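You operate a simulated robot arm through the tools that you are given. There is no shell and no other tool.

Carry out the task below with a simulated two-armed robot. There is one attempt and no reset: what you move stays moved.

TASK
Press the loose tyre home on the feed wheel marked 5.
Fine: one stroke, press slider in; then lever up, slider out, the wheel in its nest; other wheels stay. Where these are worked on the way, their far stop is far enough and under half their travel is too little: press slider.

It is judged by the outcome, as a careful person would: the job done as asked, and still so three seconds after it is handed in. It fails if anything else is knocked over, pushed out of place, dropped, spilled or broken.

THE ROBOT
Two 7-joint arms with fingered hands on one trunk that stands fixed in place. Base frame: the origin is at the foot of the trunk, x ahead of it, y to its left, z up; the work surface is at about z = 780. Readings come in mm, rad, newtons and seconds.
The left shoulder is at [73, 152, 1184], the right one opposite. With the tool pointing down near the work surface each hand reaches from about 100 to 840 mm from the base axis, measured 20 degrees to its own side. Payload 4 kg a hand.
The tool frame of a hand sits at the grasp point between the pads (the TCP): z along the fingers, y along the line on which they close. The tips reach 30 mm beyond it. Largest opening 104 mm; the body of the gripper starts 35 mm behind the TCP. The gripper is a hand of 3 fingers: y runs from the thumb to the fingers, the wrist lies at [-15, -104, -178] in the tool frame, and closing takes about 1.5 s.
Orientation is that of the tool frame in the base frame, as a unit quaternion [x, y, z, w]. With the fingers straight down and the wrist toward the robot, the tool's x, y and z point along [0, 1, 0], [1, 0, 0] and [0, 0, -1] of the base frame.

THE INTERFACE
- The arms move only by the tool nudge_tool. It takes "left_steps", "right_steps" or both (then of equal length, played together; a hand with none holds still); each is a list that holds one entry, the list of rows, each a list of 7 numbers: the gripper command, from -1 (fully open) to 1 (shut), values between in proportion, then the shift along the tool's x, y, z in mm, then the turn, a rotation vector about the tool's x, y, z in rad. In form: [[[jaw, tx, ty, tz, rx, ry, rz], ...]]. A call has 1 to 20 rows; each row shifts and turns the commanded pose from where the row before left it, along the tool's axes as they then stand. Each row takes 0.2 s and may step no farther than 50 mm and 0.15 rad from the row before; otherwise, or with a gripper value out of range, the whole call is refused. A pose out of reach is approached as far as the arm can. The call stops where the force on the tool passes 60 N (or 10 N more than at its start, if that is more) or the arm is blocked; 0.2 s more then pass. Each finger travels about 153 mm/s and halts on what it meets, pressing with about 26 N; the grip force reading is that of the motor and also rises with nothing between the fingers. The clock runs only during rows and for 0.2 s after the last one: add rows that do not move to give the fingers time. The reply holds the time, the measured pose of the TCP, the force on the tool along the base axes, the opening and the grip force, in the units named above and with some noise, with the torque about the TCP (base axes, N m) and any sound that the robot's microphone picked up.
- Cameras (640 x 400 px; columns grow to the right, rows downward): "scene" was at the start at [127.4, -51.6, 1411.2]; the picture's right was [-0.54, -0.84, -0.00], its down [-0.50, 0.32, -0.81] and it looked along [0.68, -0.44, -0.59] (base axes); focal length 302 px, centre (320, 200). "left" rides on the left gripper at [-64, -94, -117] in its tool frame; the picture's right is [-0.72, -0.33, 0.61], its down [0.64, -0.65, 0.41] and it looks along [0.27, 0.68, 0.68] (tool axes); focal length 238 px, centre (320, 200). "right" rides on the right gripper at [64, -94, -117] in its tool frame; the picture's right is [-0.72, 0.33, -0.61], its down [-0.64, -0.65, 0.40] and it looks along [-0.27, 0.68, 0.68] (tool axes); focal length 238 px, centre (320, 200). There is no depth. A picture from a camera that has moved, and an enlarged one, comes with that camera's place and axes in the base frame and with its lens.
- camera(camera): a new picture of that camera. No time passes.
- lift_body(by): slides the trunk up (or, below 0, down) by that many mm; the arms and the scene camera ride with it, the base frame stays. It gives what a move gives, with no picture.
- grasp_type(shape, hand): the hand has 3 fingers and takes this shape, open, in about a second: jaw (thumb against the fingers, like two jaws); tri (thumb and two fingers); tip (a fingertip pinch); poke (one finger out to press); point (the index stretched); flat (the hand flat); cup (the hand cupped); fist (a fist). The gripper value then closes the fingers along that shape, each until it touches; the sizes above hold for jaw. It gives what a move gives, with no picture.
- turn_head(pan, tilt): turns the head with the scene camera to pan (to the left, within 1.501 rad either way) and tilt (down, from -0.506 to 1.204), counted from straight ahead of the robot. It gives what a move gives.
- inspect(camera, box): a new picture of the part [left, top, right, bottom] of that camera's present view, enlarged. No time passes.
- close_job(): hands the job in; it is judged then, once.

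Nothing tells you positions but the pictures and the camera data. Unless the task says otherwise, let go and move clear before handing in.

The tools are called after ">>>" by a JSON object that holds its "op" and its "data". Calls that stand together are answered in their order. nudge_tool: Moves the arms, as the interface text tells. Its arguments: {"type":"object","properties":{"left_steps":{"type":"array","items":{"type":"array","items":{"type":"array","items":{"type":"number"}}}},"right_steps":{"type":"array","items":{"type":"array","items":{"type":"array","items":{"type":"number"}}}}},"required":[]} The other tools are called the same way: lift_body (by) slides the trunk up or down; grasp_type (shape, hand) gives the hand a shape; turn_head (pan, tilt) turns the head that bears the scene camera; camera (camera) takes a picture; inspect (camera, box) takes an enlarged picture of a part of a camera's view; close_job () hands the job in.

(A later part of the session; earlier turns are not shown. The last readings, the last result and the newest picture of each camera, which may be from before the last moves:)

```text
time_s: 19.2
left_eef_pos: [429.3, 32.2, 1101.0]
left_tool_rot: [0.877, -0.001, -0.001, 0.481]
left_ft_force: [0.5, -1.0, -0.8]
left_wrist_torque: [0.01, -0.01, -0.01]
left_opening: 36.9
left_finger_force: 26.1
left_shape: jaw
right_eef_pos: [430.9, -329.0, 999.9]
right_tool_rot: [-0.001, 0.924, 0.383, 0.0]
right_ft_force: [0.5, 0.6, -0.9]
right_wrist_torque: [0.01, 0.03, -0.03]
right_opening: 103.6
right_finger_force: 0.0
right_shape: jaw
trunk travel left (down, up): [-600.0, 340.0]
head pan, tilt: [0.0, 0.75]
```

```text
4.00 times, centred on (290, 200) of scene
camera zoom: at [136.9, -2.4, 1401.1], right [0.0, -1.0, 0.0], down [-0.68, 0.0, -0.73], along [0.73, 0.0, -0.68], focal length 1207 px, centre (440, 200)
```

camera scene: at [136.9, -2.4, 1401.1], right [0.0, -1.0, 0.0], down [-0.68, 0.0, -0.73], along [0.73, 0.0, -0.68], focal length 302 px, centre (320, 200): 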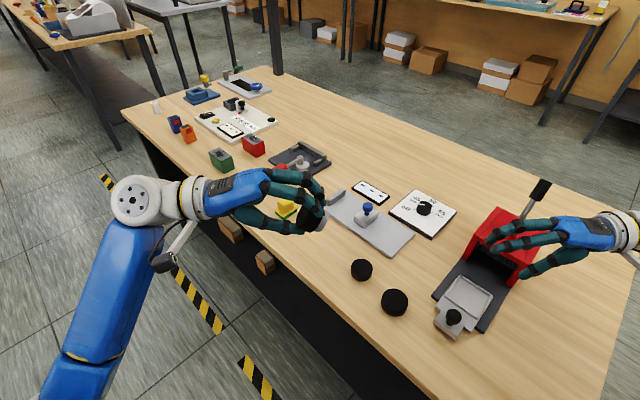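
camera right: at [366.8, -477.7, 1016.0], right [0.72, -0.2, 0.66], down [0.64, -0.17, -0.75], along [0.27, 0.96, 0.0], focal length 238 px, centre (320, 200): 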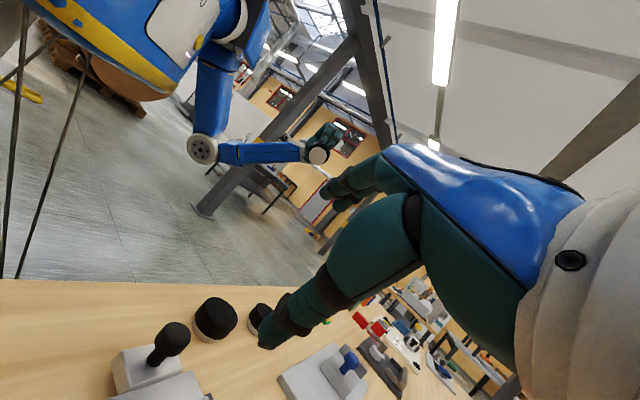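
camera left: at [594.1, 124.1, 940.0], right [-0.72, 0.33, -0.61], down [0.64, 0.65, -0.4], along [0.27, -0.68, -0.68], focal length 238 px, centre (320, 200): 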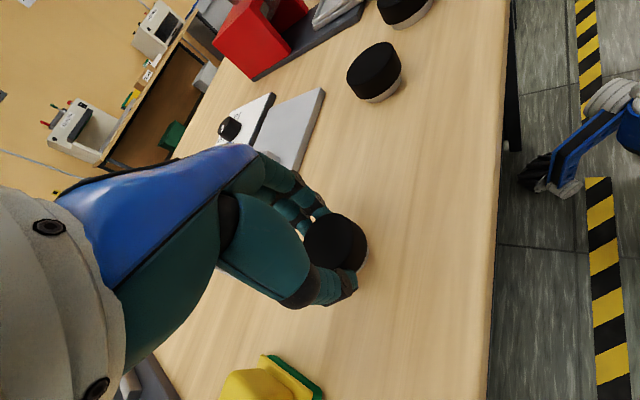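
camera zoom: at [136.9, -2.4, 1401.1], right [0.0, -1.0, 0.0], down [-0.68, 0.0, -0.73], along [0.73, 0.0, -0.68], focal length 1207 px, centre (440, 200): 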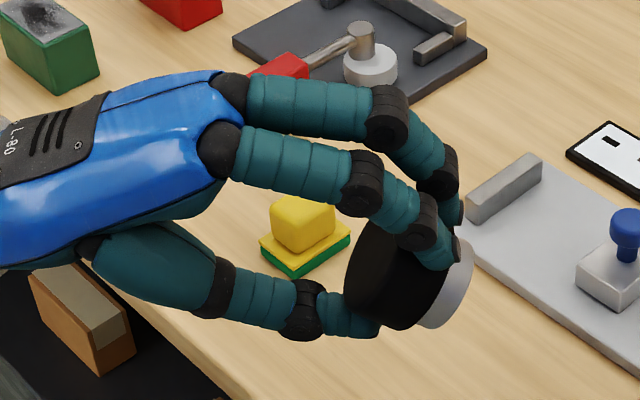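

>>> {"op": "inspect", "data": {"camera": "right", "box": [305, 140, 335, 165]}}

>>> {"op": "inspect", "data": {"camera": "scene", "box": [300, 200, 345, 235]}}

>>> {"op": "inspect", "data": {"camera": "right", "box": [180, 280, 280, 350]}}

>>> {"op": "inspect", "data": {"camera": "scene", "box": [340, 250, 420, 320]}}

```text
16.00 times, centred on (320, 152) of right
camera zoom: at [366.8, -477.7, 1016.0], right [0.72, -0.2, 0.66], down [0.64, -0.17, -0.75], along [0.27, 0.96, 0.0], focal length 3814 px, centre (320, 960)
```

zoom: 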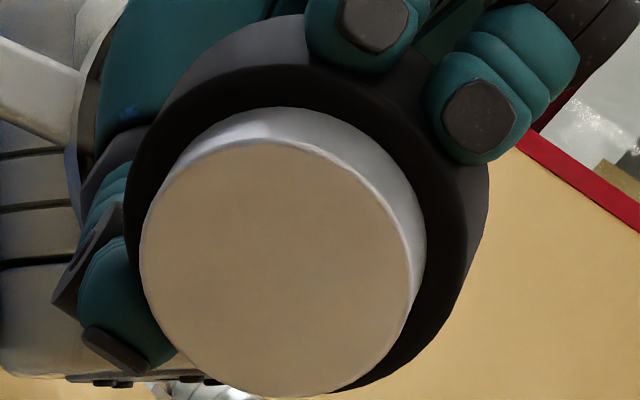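

```text
11.43 times, centred on (322, 218) of scene
camera zoom: at [136.9, -2.4, 1401.1], right [0.0, -1.0, 0.0], down [-0.68, 0.0, -0.73], along [0.73, 0.0, -0.68], focal length 3448 px, centre (291, 0)
```

zoom: 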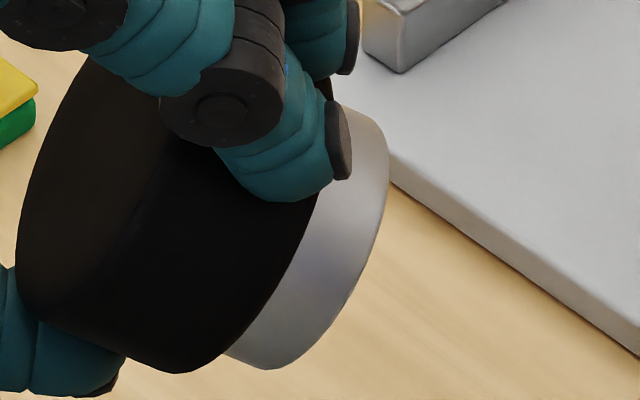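

```text
5.71 times, centred on (230, 315) of right
camera zoom: at [366.8, -477.7, 1016.0], right [0.72, -0.2, 0.66], down [0.64, -0.17, -0.75], along [0.27, 0.96, 0.0], focal length 1362 px, centre (834, -457)
```

zoom: 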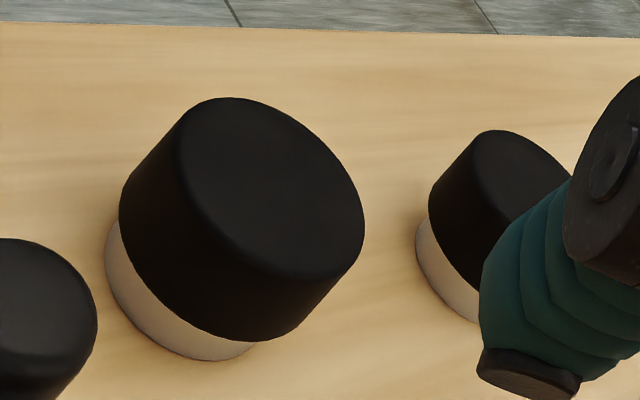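

```text
5.71 times, centred on (380, 285) of scene
camera zoom: at [136.9, -2.4, 1401.1], right [0.0, -1.0, 0.0], down [-0.68, 0.0, -0.73], along [0.73, 0.0, -0.68], focal length 1724 px, centre (-23, -286)
```

zoom: 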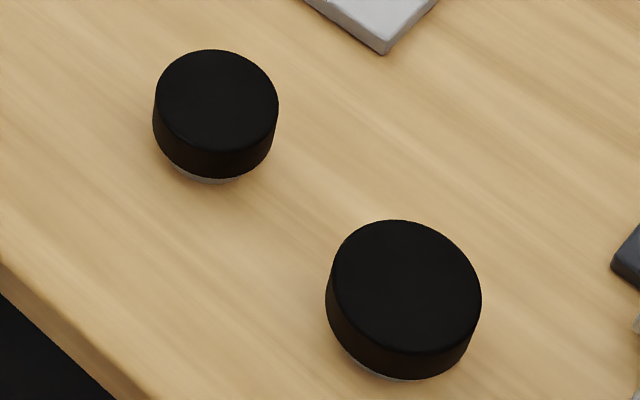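

Wheel A's underside and visible sides are plain. The sides facing away from the robot haven't been seen yet, so I'll swing the right hand, kept high and clear of the press lever, around to look back at wheels B and C.

>>> {"op": "nudge_tool", "data": {"right_steps": [[[-1, 0, 32, -32, 0, 0, 0], [-1, 0, 32, -32, 0, 0, 0], [-1, 0, 0, 0, 0, 0.0926, -0.0926], [-1, 0, 0, 0, 0, 0.0926, -0.0926], [-1, 0, 0, 0, 0, 0.0926, -0.0926], [-1, 0, 0, 0, 0, 0.0926, -0.0926], [-1, 0, 0, 0, 0, 0.0926, -0.0926], [-1, 0, 0, 0, 0, 0.0926, -0.0926], [-1, 0, 0, 0, 0.133, 0, 0], [-1, 0, 0, 0, 0.133, 0, 0], [-1, 0, 0, 0, 0.133, 0, 0], [-1, -33.8, -18.5, -7.5, 0, 0, 0], [-1, -33.8, -18.5, -7.5, 0, 0, 0], [-1, -33.8, -18.5, -7.5, 0, 0, 0], [-1, -33.8, -18.5, -7.5, 0, 0, 0], [-1, -33.8, -18.5, -7.5, 0, 0, 0], [-1, 0, 0, 0, 0, 0, 0]]]}}

>>> {"op": "camera", "data": {"camera": "right"}}

>>> {"op": "camera", "data": {"camera": "scene"}}

```text
time_s: 22.8
left_eef_pos: [427.5, 31.2, 1100.4]
left_tool_rot: [0.877, -0.001, 0.0, 0.48]
left_ft_force: [-0.9, -0.3, -1.6]
left_wrist_torque: [0.03, 0.01, -0.02]
left_opening: 37.1
left_finger_force: 26.1
left_shape: jaw
right_eef_pos: [570.0, -243.9, 1072.2]
right_tool_rot: [-0.377, 0.907, 0.176, -0.071]
right_ft_force: [-0.4, -0.8, -0.3]
right_wrist_torque: [-0.01, -0.01, 0.0]
right_opening: 103.5
right_finger_force: 0.1
right_shape: jaw
right hand out of reach, approached as far as the arm can: row 7, 8, 16
trunk travel left (down, up): [-600.0, 340.0]
head pan, tilt: [0.0, 0.75]
```

```text
taken
camera right: at [617.3, -381.5, 1144.3], right [0.46, 0.56, 0.69], down [0.78, 0.13, -0.62], along [-0.44, 0.82, -0.37], focal length 238 px, centre (320, 200)
```

right: 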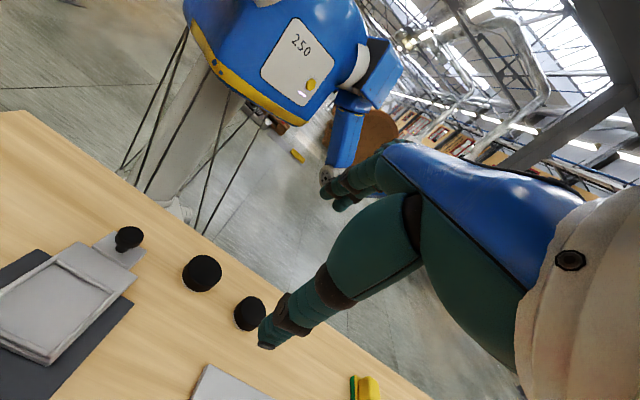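

```text
taken
camera scene: at [137.3, -2.1, 1401.2], right [0.0, -1.0, 0.0], down [-0.68, 0.0, -0.73], along [0.73, 0.0, -0.68], focal length 302 px, centre (320, 200)
```

scene: 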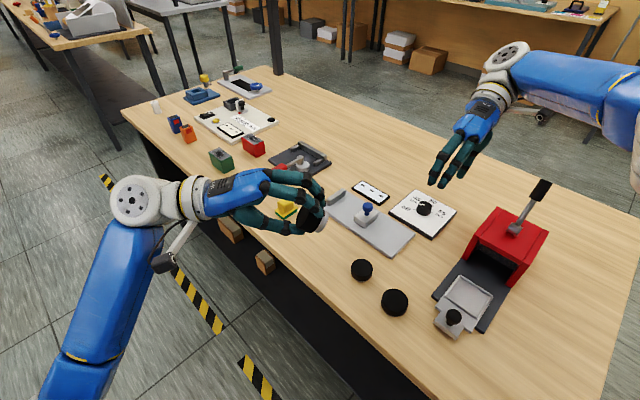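

>>> {"op": "inspect", "data": {"camera": "right", "box": [170, 240, 290, 350]}}

>>> {"op": "inspect", "data": {"camera": "right", "box": [300, 140, 390, 220]}}

>>> {"op": "inspect", "data": {"camera": "scene", "box": [130, 60, 300, 180]}}

```text
3.64 times, centred on (230, 295) of right
camera zoom: at [617.3, -381.5, 1144.3], right [0.46, 0.56, 0.69], down [0.78, 0.13, -0.62], along [-0.44, 0.82, -0.37], focal length 867 px, centre (647, -146)
```

zoom: 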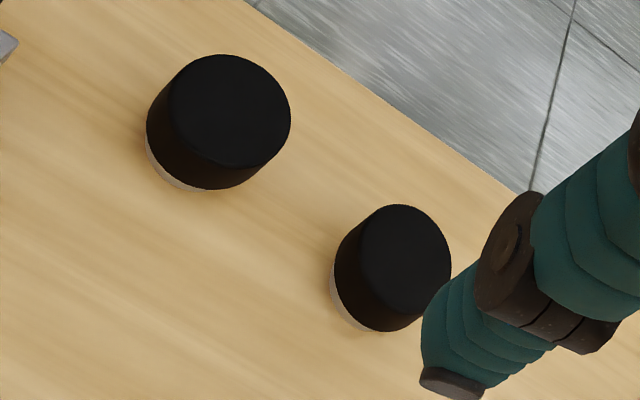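

```text
5.00 times, centred on (345, 180) of right
camera zoom: at [617.3, -381.5, 1144.3], right [0.46, 0.56, 0.69], down [0.78, 0.13, -0.62], along [-0.44, 0.82, -0.37], focal length 1192 px, centre (195, 300)
```

zoom: 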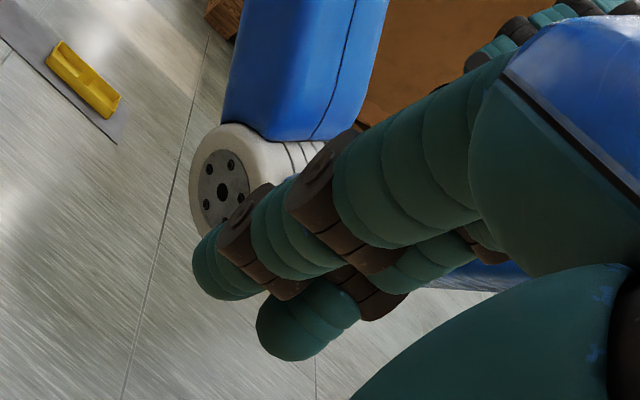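

```text
3.33 times, centred on (215, 120) of scene
camera zoom: at [137.3, -2.1, 1401.2], right [0.0, -1.0, 0.0], down [-0.68, 0.0, -0.73], along [0.73, 0.0, -0.68], focal length 1006 px, centre (670, 467)
```

zoom: 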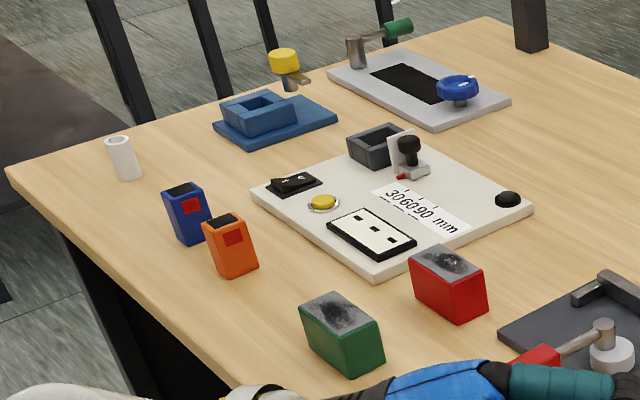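

B and C show no mark from this side either. I'll set wheel A upright again and yaw the left hand back so the side that faced away from the robot turns toward the head camera.

>>> {"op": "nudge_tool", "data": {"left_steps": [[[1, 0, 0, 0, 0.143, 0, 0], [1, 0, 0, 0, 0.143, 0, 0], [1, 0, 0, 0, 0.143, 0, 0], [1, 0, 0, 0, 0.143, 0, 0], [1, 0, 0, 0, 0.143, 0, 0], [1, 0, 0, 0, 0.143, 0, 0], [1, 0, 0, 0, 0.143, 0, 0], [1, 0, 0, 0, 0, 0, -0.143], [1, 0, 0, 0, 0, 0, -0.143], [1, 0, 0, 0, 0, 0, -0.143], [1, 0, 0, 0, 0, 0, -0.143], [1, 0, 0, 0, 0, 0, -0.143], [1, 0, 0, 0, 0, 0, -0.143], [1, 0, 0, 0, 0, 0, -0.143], [1, 0, 0, 0, 0, 0, -0.143], [1, 0, 0, 0, 0, 0, -0.143], [1, 0, 0, 0, 0, 0, -0.143], [1, 0, 0, 0, 0, 0, -0.143], [1, 0, 0, 0, 0, 0, -0.143]]]}}

>>> {"op": "camera", "data": {"camera": "scene"}}

>>> {"op": "camera", "data": {"camera": "right"}}

```text
time_s: 26.8
left_eef_pos: [427.8, 31.5, 1101.1]
left_tool_rot: [0.654, 0.757, 0.0, 0.0]
left_ft_force: [0.2, -0.2, -2.0]
left_wrist_torque: [-0.01, 0.03, -0.01]
left_opening: 36.9
left_finger_force: 26.5
left_shape: jaw
right_eef_pos: [570.0, -245.3, 1070.1]
right_tool_rot: [-0.376, 0.907, 0.177, -0.071]
right_ft_force: [0.2, -0.6, 0.8]
right_wrist_torque: [0.0, 0.01, -0.02]
right_opening: 103.9
right_finger_force: 0.1
right_shape: jaw
trunk travel left (down, up): [-600.0, 340.0]
head pan, tilt: [0.0, 0.75]
```

```text
taken
camera scene: at [137.7, -2.8, 1401.0], right [0.0, -1.0, 0.0], down [-0.68, 0.0, -0.73], along [0.73, 0.0, -0.68], focal length 302 px, centre (320, 200)
```

scene: 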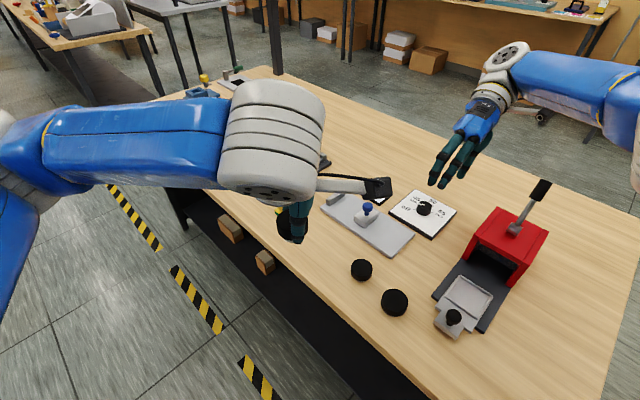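

```text
taken
camera right: at [617.4, -382.2, 1143.7], right [0.46, 0.56, 0.69], down [0.78, 0.13, -0.62], along [-0.44, 0.82, -0.37], focal length 238 px, centre (320, 200)
```

right: 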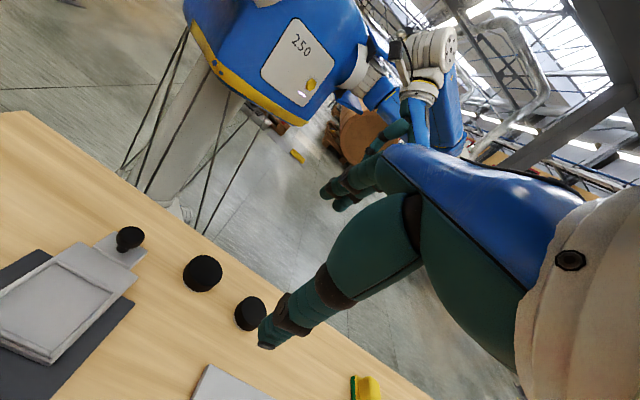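

The wrist hides the wheel now. I'll yaw the left hand a bit further so the wrist clears the head camera's view of it.

>>> {"op": "nudge_tool", "data": {"left_steps": [[[1, 0, 0, 0, 0, 0, -0.143], [1, 0, 0, 0, 0, 0, -0.143], [1, 0, 0, 0, 0, 0, -0.143], [1, 0, 0, 0, 0, 0, -0.143], [1, 0, 0, 0, 0, 0, -0.143], [1, 0, 0, 0, 0, 0, -0.143], [1, 0, 0, 0, 0, 0, 0]]]}}

>>> {"op": "camera", "data": {"camera": "scene"}}

```text
time_s: 28.4
left_eef_pos: [428.5, 32.9, 1100.8]
left_tool_rot: [0.282, 0.959, 0.0, 0.001]
left_ft_force: [-0.1, -0.3, -0.3]
left_wrist_torque: [0.02, -0.01, 0.03]
left_opening: 37.1
left_finger_force: 25.6
left_shape: jaw
right_eef_pos: [570.0, -244.5, 1069.6]
right_tool_rot: [-0.376, 0.907, 0.176, -0.072]
right_ft_force: [-0.2, -0.1, 0.5]
right_wrist_torque: [-0.03, -0.04, -0.04]
right_opening: 103.8
right_finger_force: 0.1
right_shape: jaw
trunk travel left (down, up): [-600.0, 340.0]
head pan, tilt: [0.0, 0.75]
```

```text
taken
camera scene: at [138.5, -2.5, 1401.0], right [0.0, -1.0, 0.0], down [-0.68, 0.0, -0.73], along [0.73, 0.0, -0.68], focal length 302 px, centre (320, 200)
```

scene: 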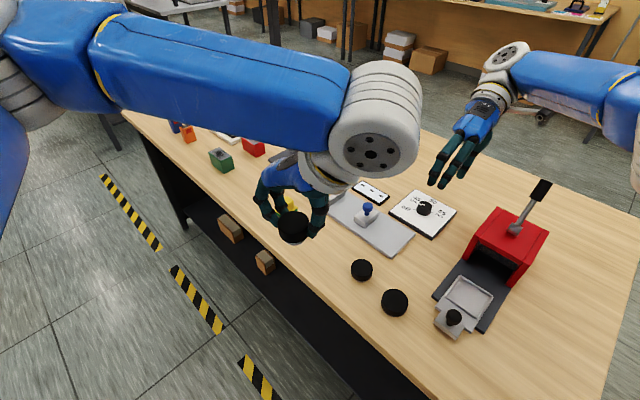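

>>> {"op": "inspect", "data": {"camera": "scene", "box": [250, 180, 340, 250]}}

>>> {"op": "inspect", "data": {"camera": "scene", "box": [276, 210, 312, 250]}}

>>> {"op": "inspect", "data": {"camera": "left", "box": [230, 140, 430, 320]}}

```text
5.71 times, centred on (295, 215) of scene
camera zoom: at [138.5, -2.5, 1401.0], right [0.0, -1.0, 0.0], down [-0.68, 0.0, -0.73], along [0.73, 0.0, -0.68], focal length 1724 px, centre (463, 114)
```

zoom: 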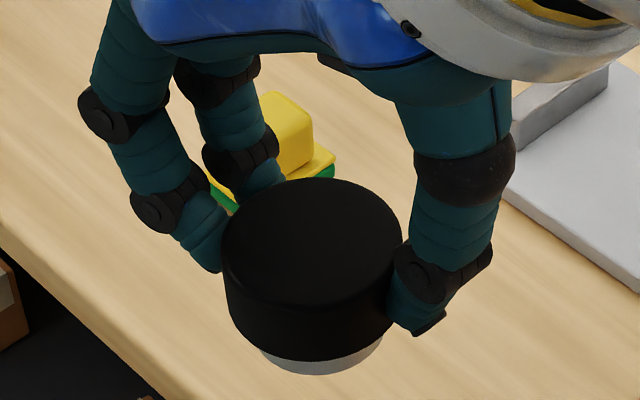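

```text
10.00 times, centred on (294, 230) of scene
camera zoom: at [138.5, -2.5, 1401.0], right [0.0, -1.0, 0.0], down [-0.68, 0.0, -0.73], along [0.73, 0.0, -0.68], focal length 3017 px, centre (580, -100)
```

zoom: 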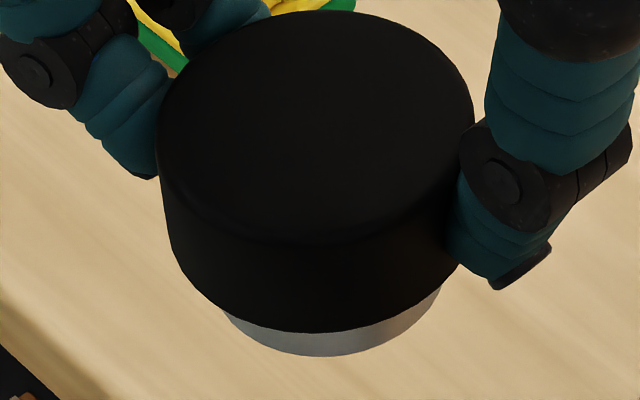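

```text
2.22 times, centred on (330, 230) of left
camera zoom: at [433.0, -82.8, 1217.8], right [0.43, -0.66, -0.61], down [-0.89, -0.21, -0.4], along [0.14, 0.72, -0.68], focal length 530 px, centre (298, 133)
```

zoom: 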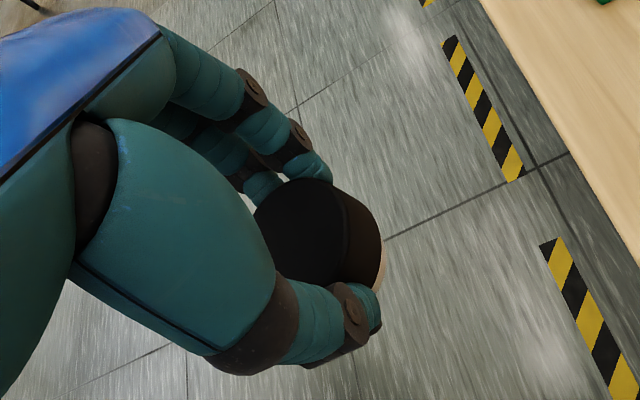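

Wheel A has no mark anywhere, so it isn't the one. I'll turn it back to its pick-up orientation while the right hand returns to its viewing spot, then put A back exactly where it was.

>>> {"op": "nudge_tool", "data": {"left_steps": [[[1, 0, 0, 0, 0, 0, 0.143], [1, 0, 0, 0, 0, 0, 0.143], [1, 0, 0, 0, 0, 0, 0.143], [1, 0, 0, 0, 0, 0, 0.143], [1, 0, 0, 0, 0, 0, 0.143], [1, 0, 0, 0, 0, 0, 0.143], [1, 0, 0, 0, 0, 0, 0.143], [1, 0, 0, 0, 0, 0, 0.143], [1, 0, 0, 0, 0, 0, 0.143], [1, 0, 0, 0, 0, 0, 0.143], [1, 0, 0, 0, 0, 0, 0.143], [1, 0, 0, 0, 0, 0, 0.143], [1, 0, 0, 0, 0, 0, 0.143], [1, 0, 0, 0, 0, 0, 0.143], [1, 0, 0, 0, 0, 0, 0.143], [1, 0, 0, 0, 0, 0, 0.143], [1, 0, 0, 0, 0, 0, 0.143], [1, 0, 0, 0, 0, 0, 0.143]]], "right_steps": [[[-1, 33.8, 18.5, 7.5, 0, 0, 0], [-1, 33.8, 18.5, 7.5, 0, 0, 0], [-1, 33.8, 18.5, 7.5, 0, 0, 0], [-1, 33.8, 18.5, 7.5, 0, 0, 0], [-1, 33.8, 18.5, 7.5, 0, 0, 0], [-1, 0, 0, 0, -0.133, 0, 0], [-1, 0, 0, 0, -0.133, 0, 0], [-1, 0, 0, 0, -0.133, 0, 0], [-1, 0, 0, 0, 0, -0.0926, 0.0926], [-1, 0, 0, 0, 0, -0.0926, 0.0926], [-1, 0, 0, 0, 0, -0.0926, 0.0926], [-1, 0, 0, 0, 0, -0.0926, 0.0926], [-1, 0, 0, 0, 0, -0.0926, 0.0926], [-1, 0, 0, 0, 0, -0.0926, 0.0926], [-1, 0, -32, 32, 0, 0, 0], [-1, 0, -32, 32, 0, 0, 0], [-1, 0, 0, 0, 0, 0, 0], [-1, 0, 0, 0, 0, 0, 0]]]}}

```text
time_s: 32.2
left_eef_pos: [428.6, 32.4, 1101.4]
left_tool_rot: [1.0, -0.002, 0.001, 0.0]
left_ft_force: [0.8, 0.3, -1.6]
left_wrist_torque: [0.0, -0.01, 0.0]
left_opening: 37.0
left_finger_force: 25.7
left_shape: jaw
right_eef_pos: [376.6, -294.0, 982.4]
right_tool_rot: [-0.001, 0.924, 0.383, -0.001]
right_ft_force: [-0.1, 0.6, 0.9]
right_wrist_torque: [0.01, 0.02, 0.01]
right_opening: 104.0
right_finger_force: 0.1
right_shape: jaw
trunk travel left (down, up): [-600.0, 340.0]
head pan, tilt: [0.0, 0.75]
```

>>> {"op": "nudge_tool", "data": {"left_steps": [[[1, 36.5, 0, 28, 0, 0, 0], [1, 36.7, 0, 28, 0, 0, 0], [1, 36.7, 0, 28, 0, 0, 0], [1, 36.7, 0, 28, 0, 0, 0], [1, 36.7, 0, 28, 0, 0, 0], [1, 36.7, 0, 28, 0, 0, 0], [1, 0, 0, 40, 0, 0, 0], [1, 0, 0, 35, 0, 0, 0], [1, 0, 0, 15, 0, 0, 0], [1, 0, 0, 10, 0, 0, 0], [1, 0, 0, 5, 0, 0, 0], [1, 0, 0, 3, 0, 0, 0], [1, 0, 0, 0, 0, 0, 0]]]}}

>>> {"op": "inspect", "data": {"camera": "scene", "box": [260, 190, 340, 250]}}

```text
time_s: 35.0
left_eef_pos: [649.1, 30.7, 825.0]
left_tool_rot: [1.0, -0.001, 0.0, 0.0]
left_ft_force: [-0.1, 0.2, -1.0]
left_wrist_torque: [0.02, 0.01, 0.02]
left_opening: 37.1
left_finger_force: 26.5
left_shape: jaw
right_eef_pos: [374.8, -292.8, 981.6]
right_tool_rot: [0.0, 0.924, 0.382, 0.001]
right_ft_force: [1.3, -0.5, 0.1]
right_wrist_torque: [0.0, 0.02, -0.03]
right_opening: 103.9
right_finger_force: 0.0
right_shape: jaw
trunk travel left (down, up): [-600.0, 340.0]
head pan, tilt: [0.0, 0.75]
```

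```text
6.67 times, centred on (300, 220) of scene
camera zoom: at [137.5, -2.8, 1401.1], right [0.0, -1.0, 0.0], down [-0.68, 0.0, -0.73], along [0.73, 0.0, -0.68], focal length 2012 px, centre (453, 67)
```

zoom: 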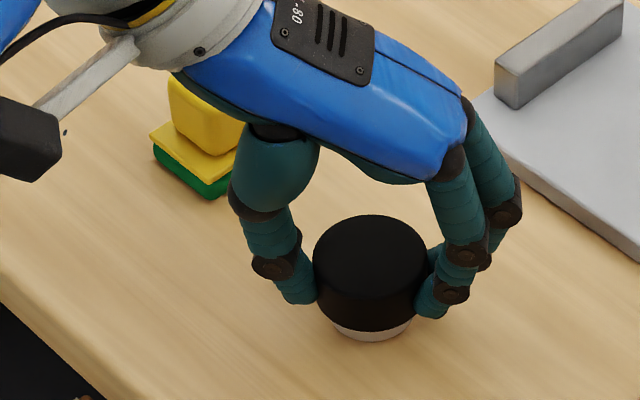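

A few millimetres more to seat it, then open and rise.

>>> {"op": "nudge_tool", "data": {"left_steps": [[[1, 0, 0, 2, 0, 0, 0], [1, 0, 0, 0, 0, 0, 0], [0.5, 0, 0, 0, 0, 0, 0], [0.2, 0, 0, 0, 0, 0, 0], [0, 0, 0, 0, 0, 0, 0], [-0.4, 0, 0, 0, 0, 0, 0], [-0.8, 0, 0, 0, 0, 0, 0], [-1, 0, 0, 0, 0, 0, 0], [-1, 0, 0, 0, 0, 0, 0], [-1, 0, 0, -25, 0, 0, 0], [-1, 0, 0, -40, 0, 0, 0]]]}}

>>> {"op": "inspect", "data": {"camera": "scene", "box": [260, 190, 340, 250]}}

>>> {"op": "camera", "data": {"camera": "left"}}

```text
time_s: 37.4
left_eef_pos: [648.8, 29.3, 887.8]
left_tool_rot: [1.0, -0.001, 0.0, 0.0]
left_ft_force: [-0.5, 0.4, 0.0]
left_wrist_torque: [0.03, 0.01, 0.0]
left_opening: 103.7
left_finger_force: 0.0
left_shape: jaw
right_eef_pos: [375.3, -293.4, 981.9]
right_tool_rot: [0.0, 0.924, 0.382, 0.0]
right_ft_force: [-0.3, -0.4, -1.0]
right_wrist_torque: [0.01, 0.03, 0.0]
right_opening: 103.8
right_finger_force: 0.1
right_shape: jaw
trunk travel left (down, up): [-600.0, 340.0]
head pan, tilt: [0.0, 0.75]
```

```text
6.67 times, centred on (300, 220) of scene
camera zoom: at [136.5, -2.9, 1401.2], right [0.0, -1.0, 0.0], down [-0.68, 0.0, -0.73], along [0.73, 0.0, -0.68], focal length 2012 px, centre (453, 67)
```

zoom: 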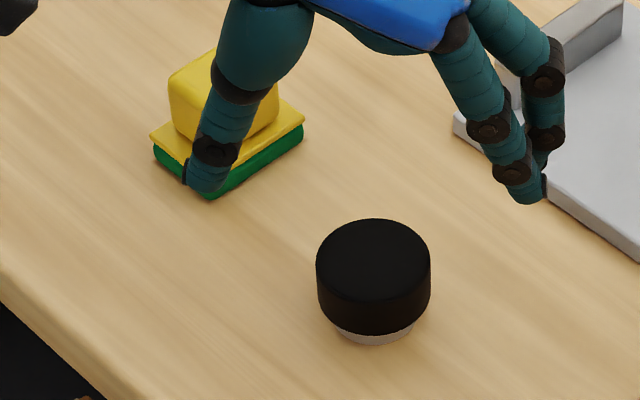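

```text
taken
camera left: at [586.2, 122.9, 1005.0], right [-0.72, 0.33, -0.61], down [0.64, 0.65, -0.4], along [0.27, -0.68, -0.68], focal length 238 px, centre (320, 200)
```

left: 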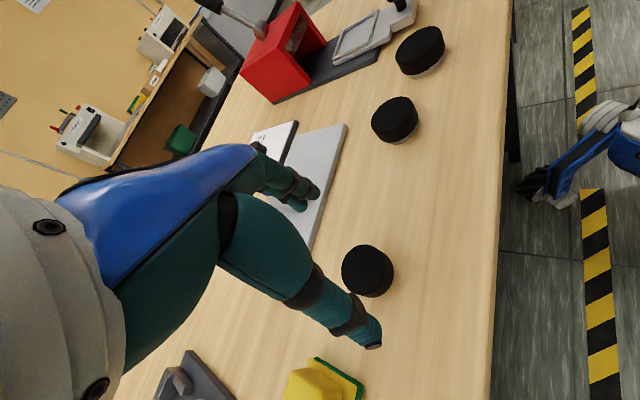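

Wheel A is back in place. Next I'll move the left hand over wheel B and align.

>>> {"op": "nudge_tool", "data": {"left_steps": [[[-1, -27, 32.5, 0, 0, 0, 0], [-1, -27, 32.5, 0, 0, 0, 0], [-1, -27, 32.5, 0, 0, 0, 0], [-1, -27, 32.5, 0, 0, 0, 0], [-1, 0, 0, 0, 0, 0, 0]]]}}

>>> {"op": "camera", "data": {"camera": "left"}}

>>> {"op": "inspect", "data": {"camera": "left", "box": [325, 225, 415, 305]}}

>>> {"op": "camera", "data": {"camera": "right"}}

```text
time_s: 38.6
left_eef_pos: [541.4, -96.6, 886.0]
left_tool_rot: [1.0, -0.001, 0.001, 0.0]
left_ft_force: [0.6, 0.1, -0.9]
left_wrist_torque: [0.02, 0.02, 0.02]
left_opening: 103.7
left_finger_force: 0.0
left_shape: jaw
right_eef_pos: [376.1, -293.8, 982.5]
right_tool_rot: [0.0, 0.924, 0.383, 0.0]
right_ft_force: [-0.6, -0.1, 0.1]
right_wrist_torque: [-0.02, 0.03, -0.02]
right_opening: 103.6
right_finger_force: 0.1
right_shape: jaw
trunk travel left (down, up): [-600.0, 340.0]
head pan, tilt: [0.0, 0.75]
```

```text
taken
camera left: at [479.2, -4.1, 1003.4], right [-0.72, 0.33, -0.61], down [0.64, 0.65, -0.4], along [0.27, -0.68, -0.68], focal length 238 px, centre (320, 200)
```

left: 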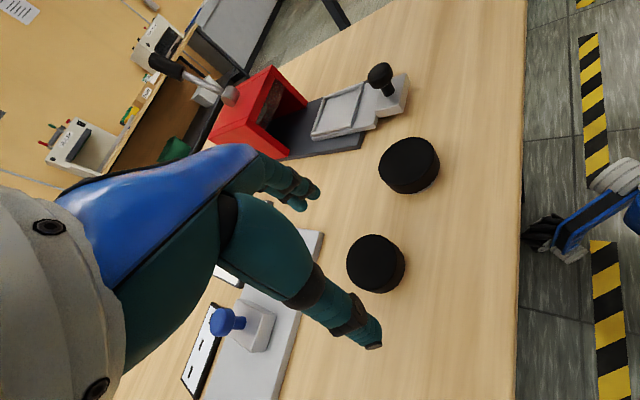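

```text
5.00 times, centred on (370, 265) of left
camera zoom: at [479.2, -4.1, 1003.4], right [-0.72, 0.33, -0.61], down [0.64, 0.65, -0.4], along [0.27, -0.68, -0.68], focal length 1192 px, centre (70, -125)
```

zoom: 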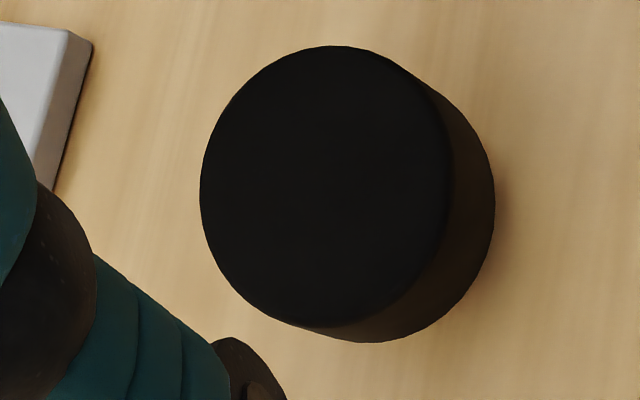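

```text
taken
camera right: at [312.2, -441.8, 997.6], right [0.72, -0.2, 0.66], down [0.64, -0.17, -0.75], along [0.27, 0.96, 0.0], focal length 238 px, centre (320, 200)
```

right: 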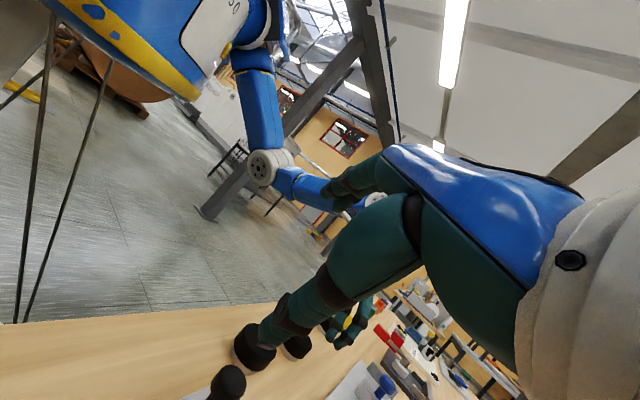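

B's tyre is about 50 mm and centred near (535, -96). I'll shift, lower and grip it.

>>> {"op": "nudge_tool", "data": {"left_steps": [[[-1, -6, -0.5, 25, 0, 0, 0], [-1, 0, 0, 25, 0, 0, 0], [-1, 0, 0, 14, 0, 0, 0], [-0.6, 0, 0, 0, 0, 0, 0], [-0.2, 0, 0, 0, 0, 0, 0], [0.1, 0, 0, 0, 0, 0, 0], [0.4, 0, 0, 0, 0, 0, 0], [0.7, 0, 0, 0, 0, 0, 0], [1, 0, 0, 0, 0, 0, 0], [1, 0, 0, 0, 0, 0, 0], [1, 0, 0, 0, 0, 0, 0], [1, 0, 0, 0, 0, 0, 0]]]}}

>>> {"op": "inspect", "data": {"camera": "left", "box": [270, 170, 410, 330]}}

>>> {"op": "inspect", "data": {"camera": "scene", "box": [310, 225, 410, 315]}}

```text
time_s: 41.2
left_eef_pos: [535.6, -99.0, 822.1]
left_tool_rot: [1.0, 0.0, 0.0, 0.001]
left_ft_force: [0.4, 0.3, 0.3]
left_wrist_torque: [-0.02, 0.01, -0.03]
left_opening: 41.8
left_finger_force: 26.1
left_shape: jaw
right_eef_pos: [375.9, -293.4, 983.3]
right_tool_rot: [-0.001, 0.924, 0.383, -0.001]
right_ft_force: [-0.3, 0.4, -0.1]
right_wrist_torque: [0.02, 0.02, -0.04]
right_opening: 103.7
right_finger_force: 0.1
right_shape: jaw
trunk travel left (down, up): [-600.0, 340.0]
head pan, tilt: [0.0, 0.75]
```

```text
2.50 times, centred on (340, 250) of left
camera zoom: at [473.3, -6.0, 939.3], right [-0.72, 0.33, -0.61], down [0.64, 0.65, -0.4], along [0.27, -0.68, -0.68], focal length 596 px, centre (270, 75)
```

zoom: 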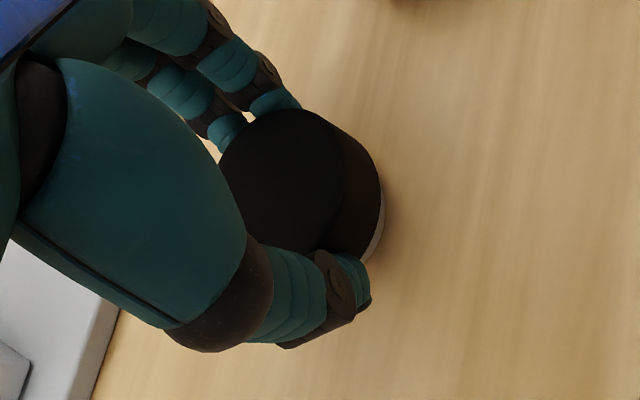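

```text
4.44 times, centred on (360, 270) of scene
camera zoom: at [137.2, -3.4, 1401.1], right [0.0, -1.0, 0.0], down [-0.68, 0.0, -0.73], along [0.73, 0.0, -0.68], focal length 1341 px, centre (142, -111)
```

zoom: 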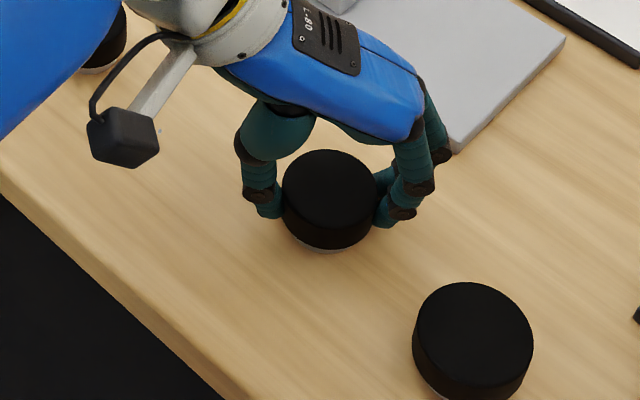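

B is gripped centrally. I'll lift it and show its underside to the right camera in the same way.

>>> {"op": "nudge_tool", "data": {"left_steps": [[[1, 0, 0, -10, 0, 0, 0], [1, 0, 0, -20, 0, 0, 0], [1, 0, 0, -40, 0, 0, 0], [1, 0, 0, -40, 0, 0, 0], [1, -17.8, -21.8, -28.2, 0, 0, 0], [1, -17.8, -21.8, -28.2, 0, 0, 0], [1, -17.8, -21.8, -28.2, 0, 0, 0], [1, -17.8, -21.8, -28.2, 0, 0, 0], [1, -17.8, -21.8, -28.2, 0, 0, 0], [1, -17.8, -21.8, -28.2, 0, 0, 0], [1, 0, 0, 0, -0.143, 0, 0], [1, 0, 0, 0, -0.143, 0, 0], [1, 0, 0, 0, -0.143, 0, 0], [1, 0, 0, 0, -0.143, 0, 0], [1, 0, 0, 0, -0.143, 0, 0], [1, 0, 0, 0, -0.143, 0, 0], [1, 0, 0, 0, -0.143, 0, 0], [1, 0, 0, 0, 0, 0, 0]]], "right_steps": [[[-1, -27, -6.4, -19.1, 0, 0, 0], [-1, -27, -6.4, -19.1, 0, 0, 0], [-1, 0, 0, 0, 0, 0, 0], [-1, 0, 0, 0, 0, 0, 0], [-1, 0, 0, 0, 0, 0, 0], [-1, 0, 0, 0, 0, 0, 0], [-1, 0, 0, 0, 0, 0, 0], [-1, 0, 0, 0, 0, 0, 0], [-1, 0, 0, 0, 0, 0, 0], [-1, 0, 0, 0, 0, 0, 0], [-1, 0, 0, 0, 0, 0, 0], [-1, 0, 0, 0, 0, 0, 0], [-1, 0, 0, 0, 0, 0, 0], [-1, 0, 0, 0, 0, 0, 0], [-1, 0, 0, 0, 0, 0, 0], [-1, 0, 0, 0, 0, 0, 0], [-1, 0, 0, 0, 0, 0, 0], [-1, 0, 0, 0, 0, 0, 0]]]}}

>>> {"op": "inspect", "data": {"camera": "right", "box": [295, 130, 345, 170]}}

>>> {"op": "inspect", "data": {"camera": "scene", "box": [270, 180, 350, 240]}}

```text
time_s: 45.0
left_eef_pos: [428.2, 33.7, 1102.7]
left_tool_rot: [0.877, -0.001, -0.001, 0.481]
left_ft_force: [0.9, -0.1, -1.8]
left_wrist_torque: [0.02, 0.01, -0.01]
left_opening: 41.4
left_finger_force: 26.1
left_shape: jaw
right_eef_pos: [429.5, -329.3, 998.0]
right_tool_rot: [-0.001, 0.924, 0.383, 0.0]
right_ft_force: [0.8, 0.7, 0.0]
right_wrist_torque: [-0.01, 0.05, -0.02]
right_opening: 103.7
right_finger_force: 0.1
right_shape: jaw
trunk travel left (down, up): [-600.0, 340.0]
head pan, tilt: [0.0, 0.75]
```

```text
10.00 times, centred on (320, 150) of right
camera zoom: at [366.3, -478.1, 1014.2], right [0.72, -0.2, 0.66], down [0.64, -0.17, -0.75], along [0.27, 0.96, 0.0], focal length 2384 px, centre (320, 700)
```

zoom: 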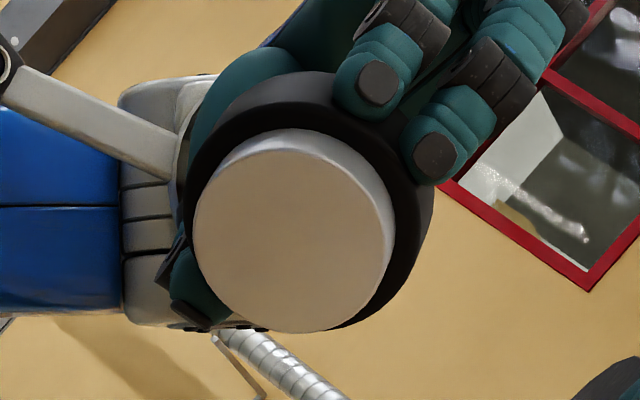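

```text
6.67 times, centred on (310, 210) of scene
camera zoom: at [136.9, -2.3, 1401.1], right [0.0, -1.0, 0.0], down [-0.68, 0.0, -0.73], along [0.73, 0.0, -0.68], focal length 2012 px, centre (387, 133)
```

zoom: 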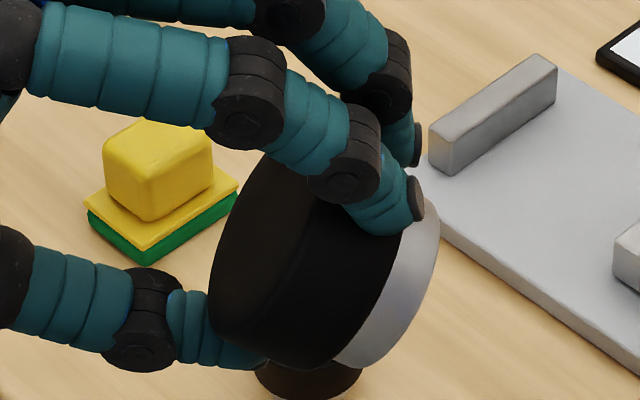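

>>> {"op": "inspect", "data": {"camera": "left", "box": [290, 200, 370, 290]}}

>>> {"op": "inspect", "data": {"camera": "scene", "box": [376, 284, 412, 320]}}

>>> {"op": "inspect", "data": {"camera": "right", "box": [170, 280, 260, 360]}}

>>> {"op": "camera", "data": {"camera": "scene"}}

```text
4.44 times, centred on (330, 245) of left
camera zoom: at [365.9, 181.3, 1086.6], right [-0.72, -0.34, -0.61], down [0.64, 0.01, -0.77], along [0.27, -0.94, 0.21], focal length 1059 px, centre (276, 0)
```

zoom: 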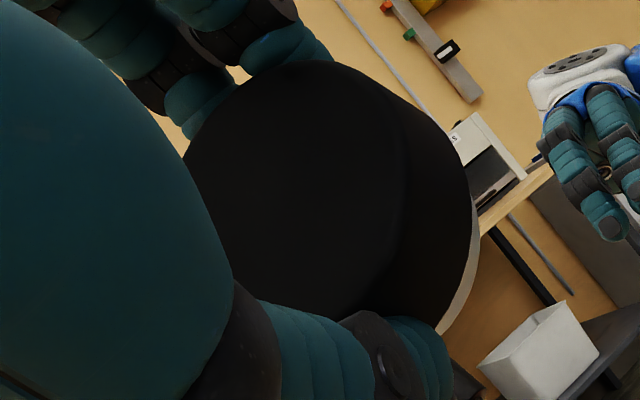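

```text
11.11 times, centred on (394, 302) of scene
camera zoom: at [136.9, -2.3, 1401.1], right [0.0, -1.0, 0.0], down [-0.68, 0.0, -0.73], along [0.73, 0.0, -0.68], focal length 3352 px, centre (-502, -933)
```

zoom: 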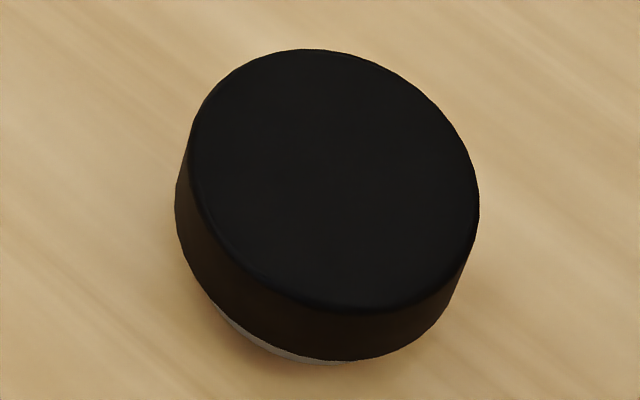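

```text
5.00 times, centred on (215, 320) of right
camera zoom: at [366.3, -478.1, 1014.2], right [0.72, -0.2, 0.66], down [0.64, -0.17, -0.75], along [0.27, 0.96, 0.0], focal length 1192 px, centre (845, -400)
```

zoom: 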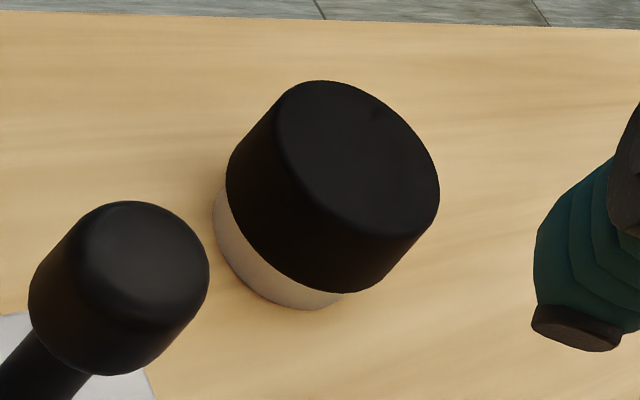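

```text
taken
camera scene: at [136.9, -2.3, 1401.1], right [0.0, -1.0, 0.0], down [-0.68, 0.0, -0.73], along [0.73, 0.0, -0.68], focal length 302 px, centre (320, 200)
```

scene: 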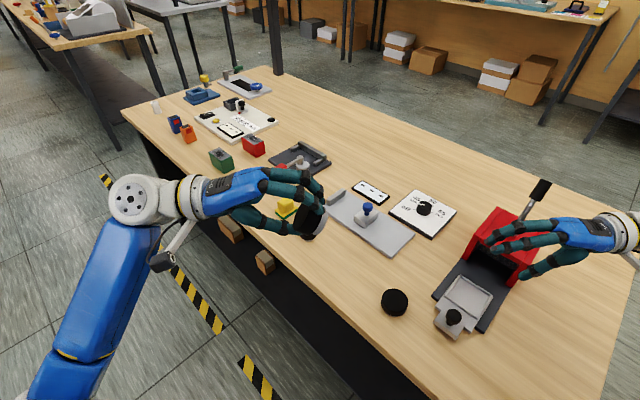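

B's underside is also plain. I'll put B back exactly where it was and then check C.

>>> {"op": "nudge_tool", "data": {"left_steps": [[[1, 0, 0, 0, 0.143, 0, 0], [1, 0, 0, 0, 0.143, 0, 0], [1, 0, 0, 0, 0.143, 0, 0], [1, 0, 0, 0, 0.143, 0, 0], [1, 0, 0, 0, 0.143, 0, 0], [1, 0, 0, 0, 0.143, 0, 0], [1, 0, 0, 0, 0.143, 0, 0], [1, 17.8, 21.8, 28.2, 0, 0, 0], [1, 17.8, 21.8, 28.2, 0, 0, 0], [1, 17.8, 21.8, 28.2, 0, 0, 0], [1, 17.8, 21.8, 28.2, 0, 0, 0], [1, 17.8, 21.8, 28.2, 0, 0, 0], [1, 17.8, 21.8, 28.2, 0, 0, 0], [1, 0, 0, 40, 0, 0, 0], [1, 0, 0, 35, 0, 0, 0], [1, 0, 0, 15, 0, 0, 0], [1, 0, 0, 10, 0, 0, 0], [1, 0, 0, 5, 0, 0, 0], [1, 0, 0, 3, 0, 0, 0], [1, 0, 0, 2, 0, 0, 0]]]}}

>>> {"op": "nudge_tool", "data": {"left_steps": [[[1, 0, 0, 0, 0, 0, 0], [0.5, 0, 0, 0, 0, 0, 0], [0.2, 0, 0, 0, 0, 0, 0], [0, 0, 0, 0, 0, 0, 0], [-0.4, 0, 0, 0, 0, 0, 0], [-0.8, 0, 0, 0, 0, 0, 0], [-1, 0, 0, 0, 0, 0, 0], [-1, 0, 0, 0, 0, 0, 0], [-1, 0, 0, -25, 0, 0, 0], [-1, 0, 0, -40, 0, 0, 0], [-1, 0, 0, 0, 0, 0, 0]]]}}

>>> {"op": "camera", "data": {"camera": "left"}}

>>> {"op": "camera", "data": {"camera": "scene"}}

```text
time_s: 49.2
left_eef_pos: [535.5, -98.3, 823.2]
left_tool_rot: [1.0, -0.001, 0.0, 0.0]
left_ft_force: [0.3, 0.1, -2.5]
left_wrist_torque: [0.04, -0.01, 0.02]
left_opening: 41.3
left_finger_force: 26.0
left_shape: jaw
right_eef_pos: [430.0, -330.0, 999.0]
right_tool_rot: [-0.001, 0.924, 0.383, 0.0]
right_ft_force: [0.6, 0.1, 0.1]
right_wrist_torque: [-0.01, 0.01, -0.03]
right_opening: 103.7
right_finger_force: 0.0
right_shape: jaw
trunk travel left (down, up): [-600.0, 340.0]
head pan, tilt: [0.0, 0.75]
```

```text
time_s: 51.6
left_eef_pos: [532.9, -98.8, 888.3]
left_tool_rot: [1.0, -0.001, 0.0, 0.0]
left_ft_force: [-0.4, -0.8, 0.3]
left_wrist_torque: [0.01, 0.0, -0.01]
left_opening: 103.7
left_finger_force: 0.1
left_shape: jaw
right_eef_pos: [430.1, -329.2, 998.5]
right_tool_rot: [0.0, 0.924, 0.383, 0.0]
right_ft_force: [0.8, 0.0, -0.2]
right_wrist_torque: [0.0, 0.0, 0.01]
right_opening: 103.8
right_finger_force: 0.0
right_shape: jaw
trunk travel left (down, up): [-600.0, 340.0]
head pan, tilt: [0.0, 0.75]
```

```text
taken
camera left: at [471.3, -5.1, 1006.4], right [-0.72, 0.33, -0.61], down [0.64, 0.65, -0.4], along [0.27, -0.68, -0.68], focal length 238 px, centre (320, 200)
```

left: 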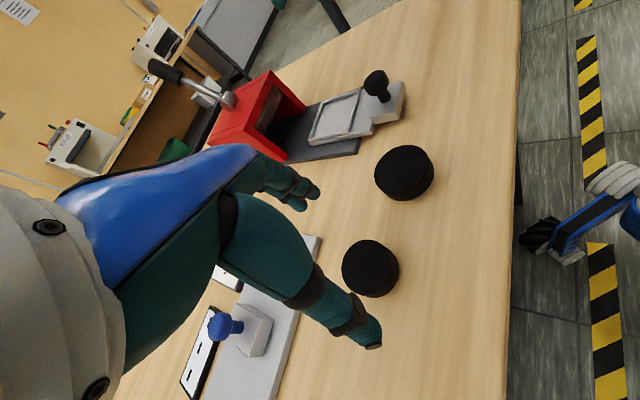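

```text
taken
camera scene: at [137.5, -3.3, 1401.1], right [0.0, -1.0, 0.0], down [-0.68, 0.0, -0.73], along [0.73, 0.0, -0.68], focal length 302 px, centre (320, 200)
```

scene: 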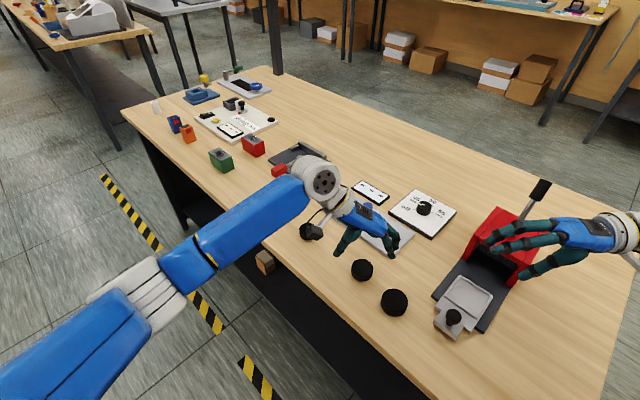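

B is back. Now I'll move the left hand over C near (457, -160).

>>> {"op": "nudge_tool", "data": {"left_steps": [[[-1, -38, 30.5, 0, 0, 0, 0], [-1, -38, 30.5, 0, 0, 0, 0], [-1, 0, 0, 0, 0, 0, 0]]]}}

>>> {"op": "inspect", "data": {"camera": "left", "box": [320, 220, 420, 310]}}

>>> {"op": "camera", "data": {"camera": "left"}}

```text
time_s: 52.4
left_eef_pos: [459.3, -157.0, 889.5]
left_tool_rot: [1.0, -0.001, -0.002, 0.0]
left_ft_force: [0.6, 0.2, -0.8]
left_wrist_torque: [0.0, -0.01, 0.01]
left_opening: 104.0
left_finger_force: 0.1
left_shape: jaw
right_eef_pos: [429.7, -330.1, 999.0]
right_tool_rot: [0.0, 0.924, 0.383, 0.0]
right_ft_force: [-0.4, 0.2, -0.1]
right_wrist_torque: [0.0, 0.03, -0.01]
right_opening: 103.8
right_finger_force: 0.1
right_shape: jaw
trunk travel left (down, up): [-600.0, 340.0]
head pan, tilt: [0.0, 0.75]
```

```text
4.44 times, centred on (370, 265) of left
camera zoom: at [396.1, -64.1, 1006.8], right [-0.72, 0.33, -0.61], down [0.64, 0.65, -0.41], along [0.27, -0.68, -0.68], focal length 1059 px, centre (98, -89)
```

zoom: 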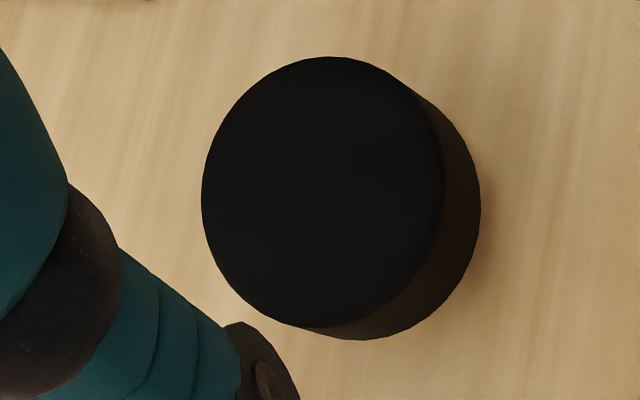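

```text
taken
camera left: at [396.1, -64.1, 1006.8], right [-0.72, 0.33, -0.61], down [0.64, 0.65, -0.41], along [0.27, -0.68, -0.68], focal length 238 px, centre (320, 200)
```

left: 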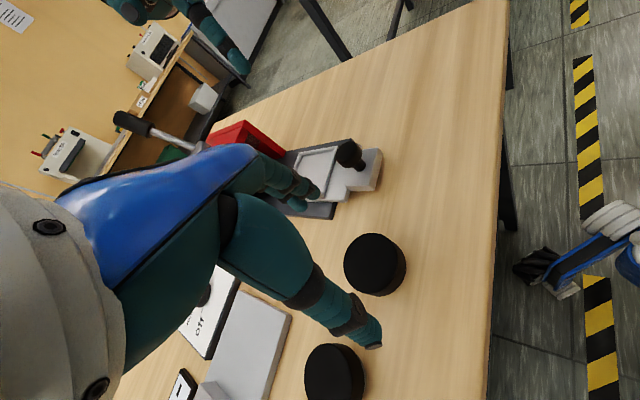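

C's tyre is about 55 mm, centred near (456, -159). I'll grip and lift it to view its underside.

>>> {"op": "nudge_tool", "data": {"left_steps": [[[-1, -3.6, 1.8, 27, 0, 0, 0], [-1, 0, 0, 25, 0, 0, 0], [-1, 0, 0, 15, 0, 0, 0], [-0.6, 0, 0, 0, 0, 0, 0], [-0.2, 0, 0, 0, 0, 0, 0], [0.1, 0, 0, 0, 0, 0, 0], [0.4, 0, 0, 0, 0, 0, 0], [0.7, 0, 0, 0, 0, 0, 0], [1, 0, 0, 0, 0, 0, 0], [1, 0, 0, 0, 0, 0, 0], [1, 0, 0, 0, 0, 0, 0], [1, 0, 0, 0, 0, 0, 0]]]}}

>>> {"op": "inspect", "data": {"camera": "left", "box": [270, 170, 410, 330]}}

```text
time_s: 55.0
left_eef_pos: [453.5, -161.3, 824.5]
left_tool_rot: [1.0, -0.001, 0.001, 0.001]
left_ft_force: [0.4, 0.7, 0.2]
left_wrist_torque: [0.0, 0.03, 0.0]
left_opening: 47.2
left_finger_force: 26.4
left_shape: jaw
right_eef_pos: [429.7, -329.6, 999.0]
right_tool_rot: [-0.001, 0.924, 0.382, 0.0]
right_ft_force: [0.0, 0.2, 0.2]
right_wrist_torque: [-0.02, 0.04, -0.02]
right_opening: 103.8
right_finger_force: 0.0
right_shape: jaw
trunk travel left (down, up): [-600.0, 340.0]
head pan, tilt: [0.0, 0.75]
```

```text
2.50 times, centred on (340, 250) of left
camera zoom: at [390.8, -68.3, 940.6], right [-0.72, 0.33, -0.61], down [0.64, 0.65, -0.4], along [0.27, -0.68, -0.68], focal length 596 px, centre (270, 75)
```

zoom: 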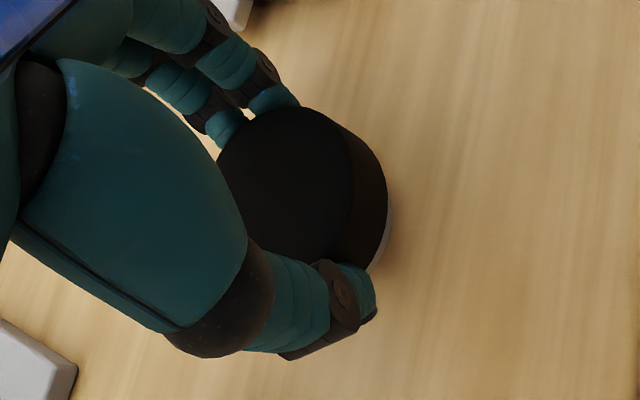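

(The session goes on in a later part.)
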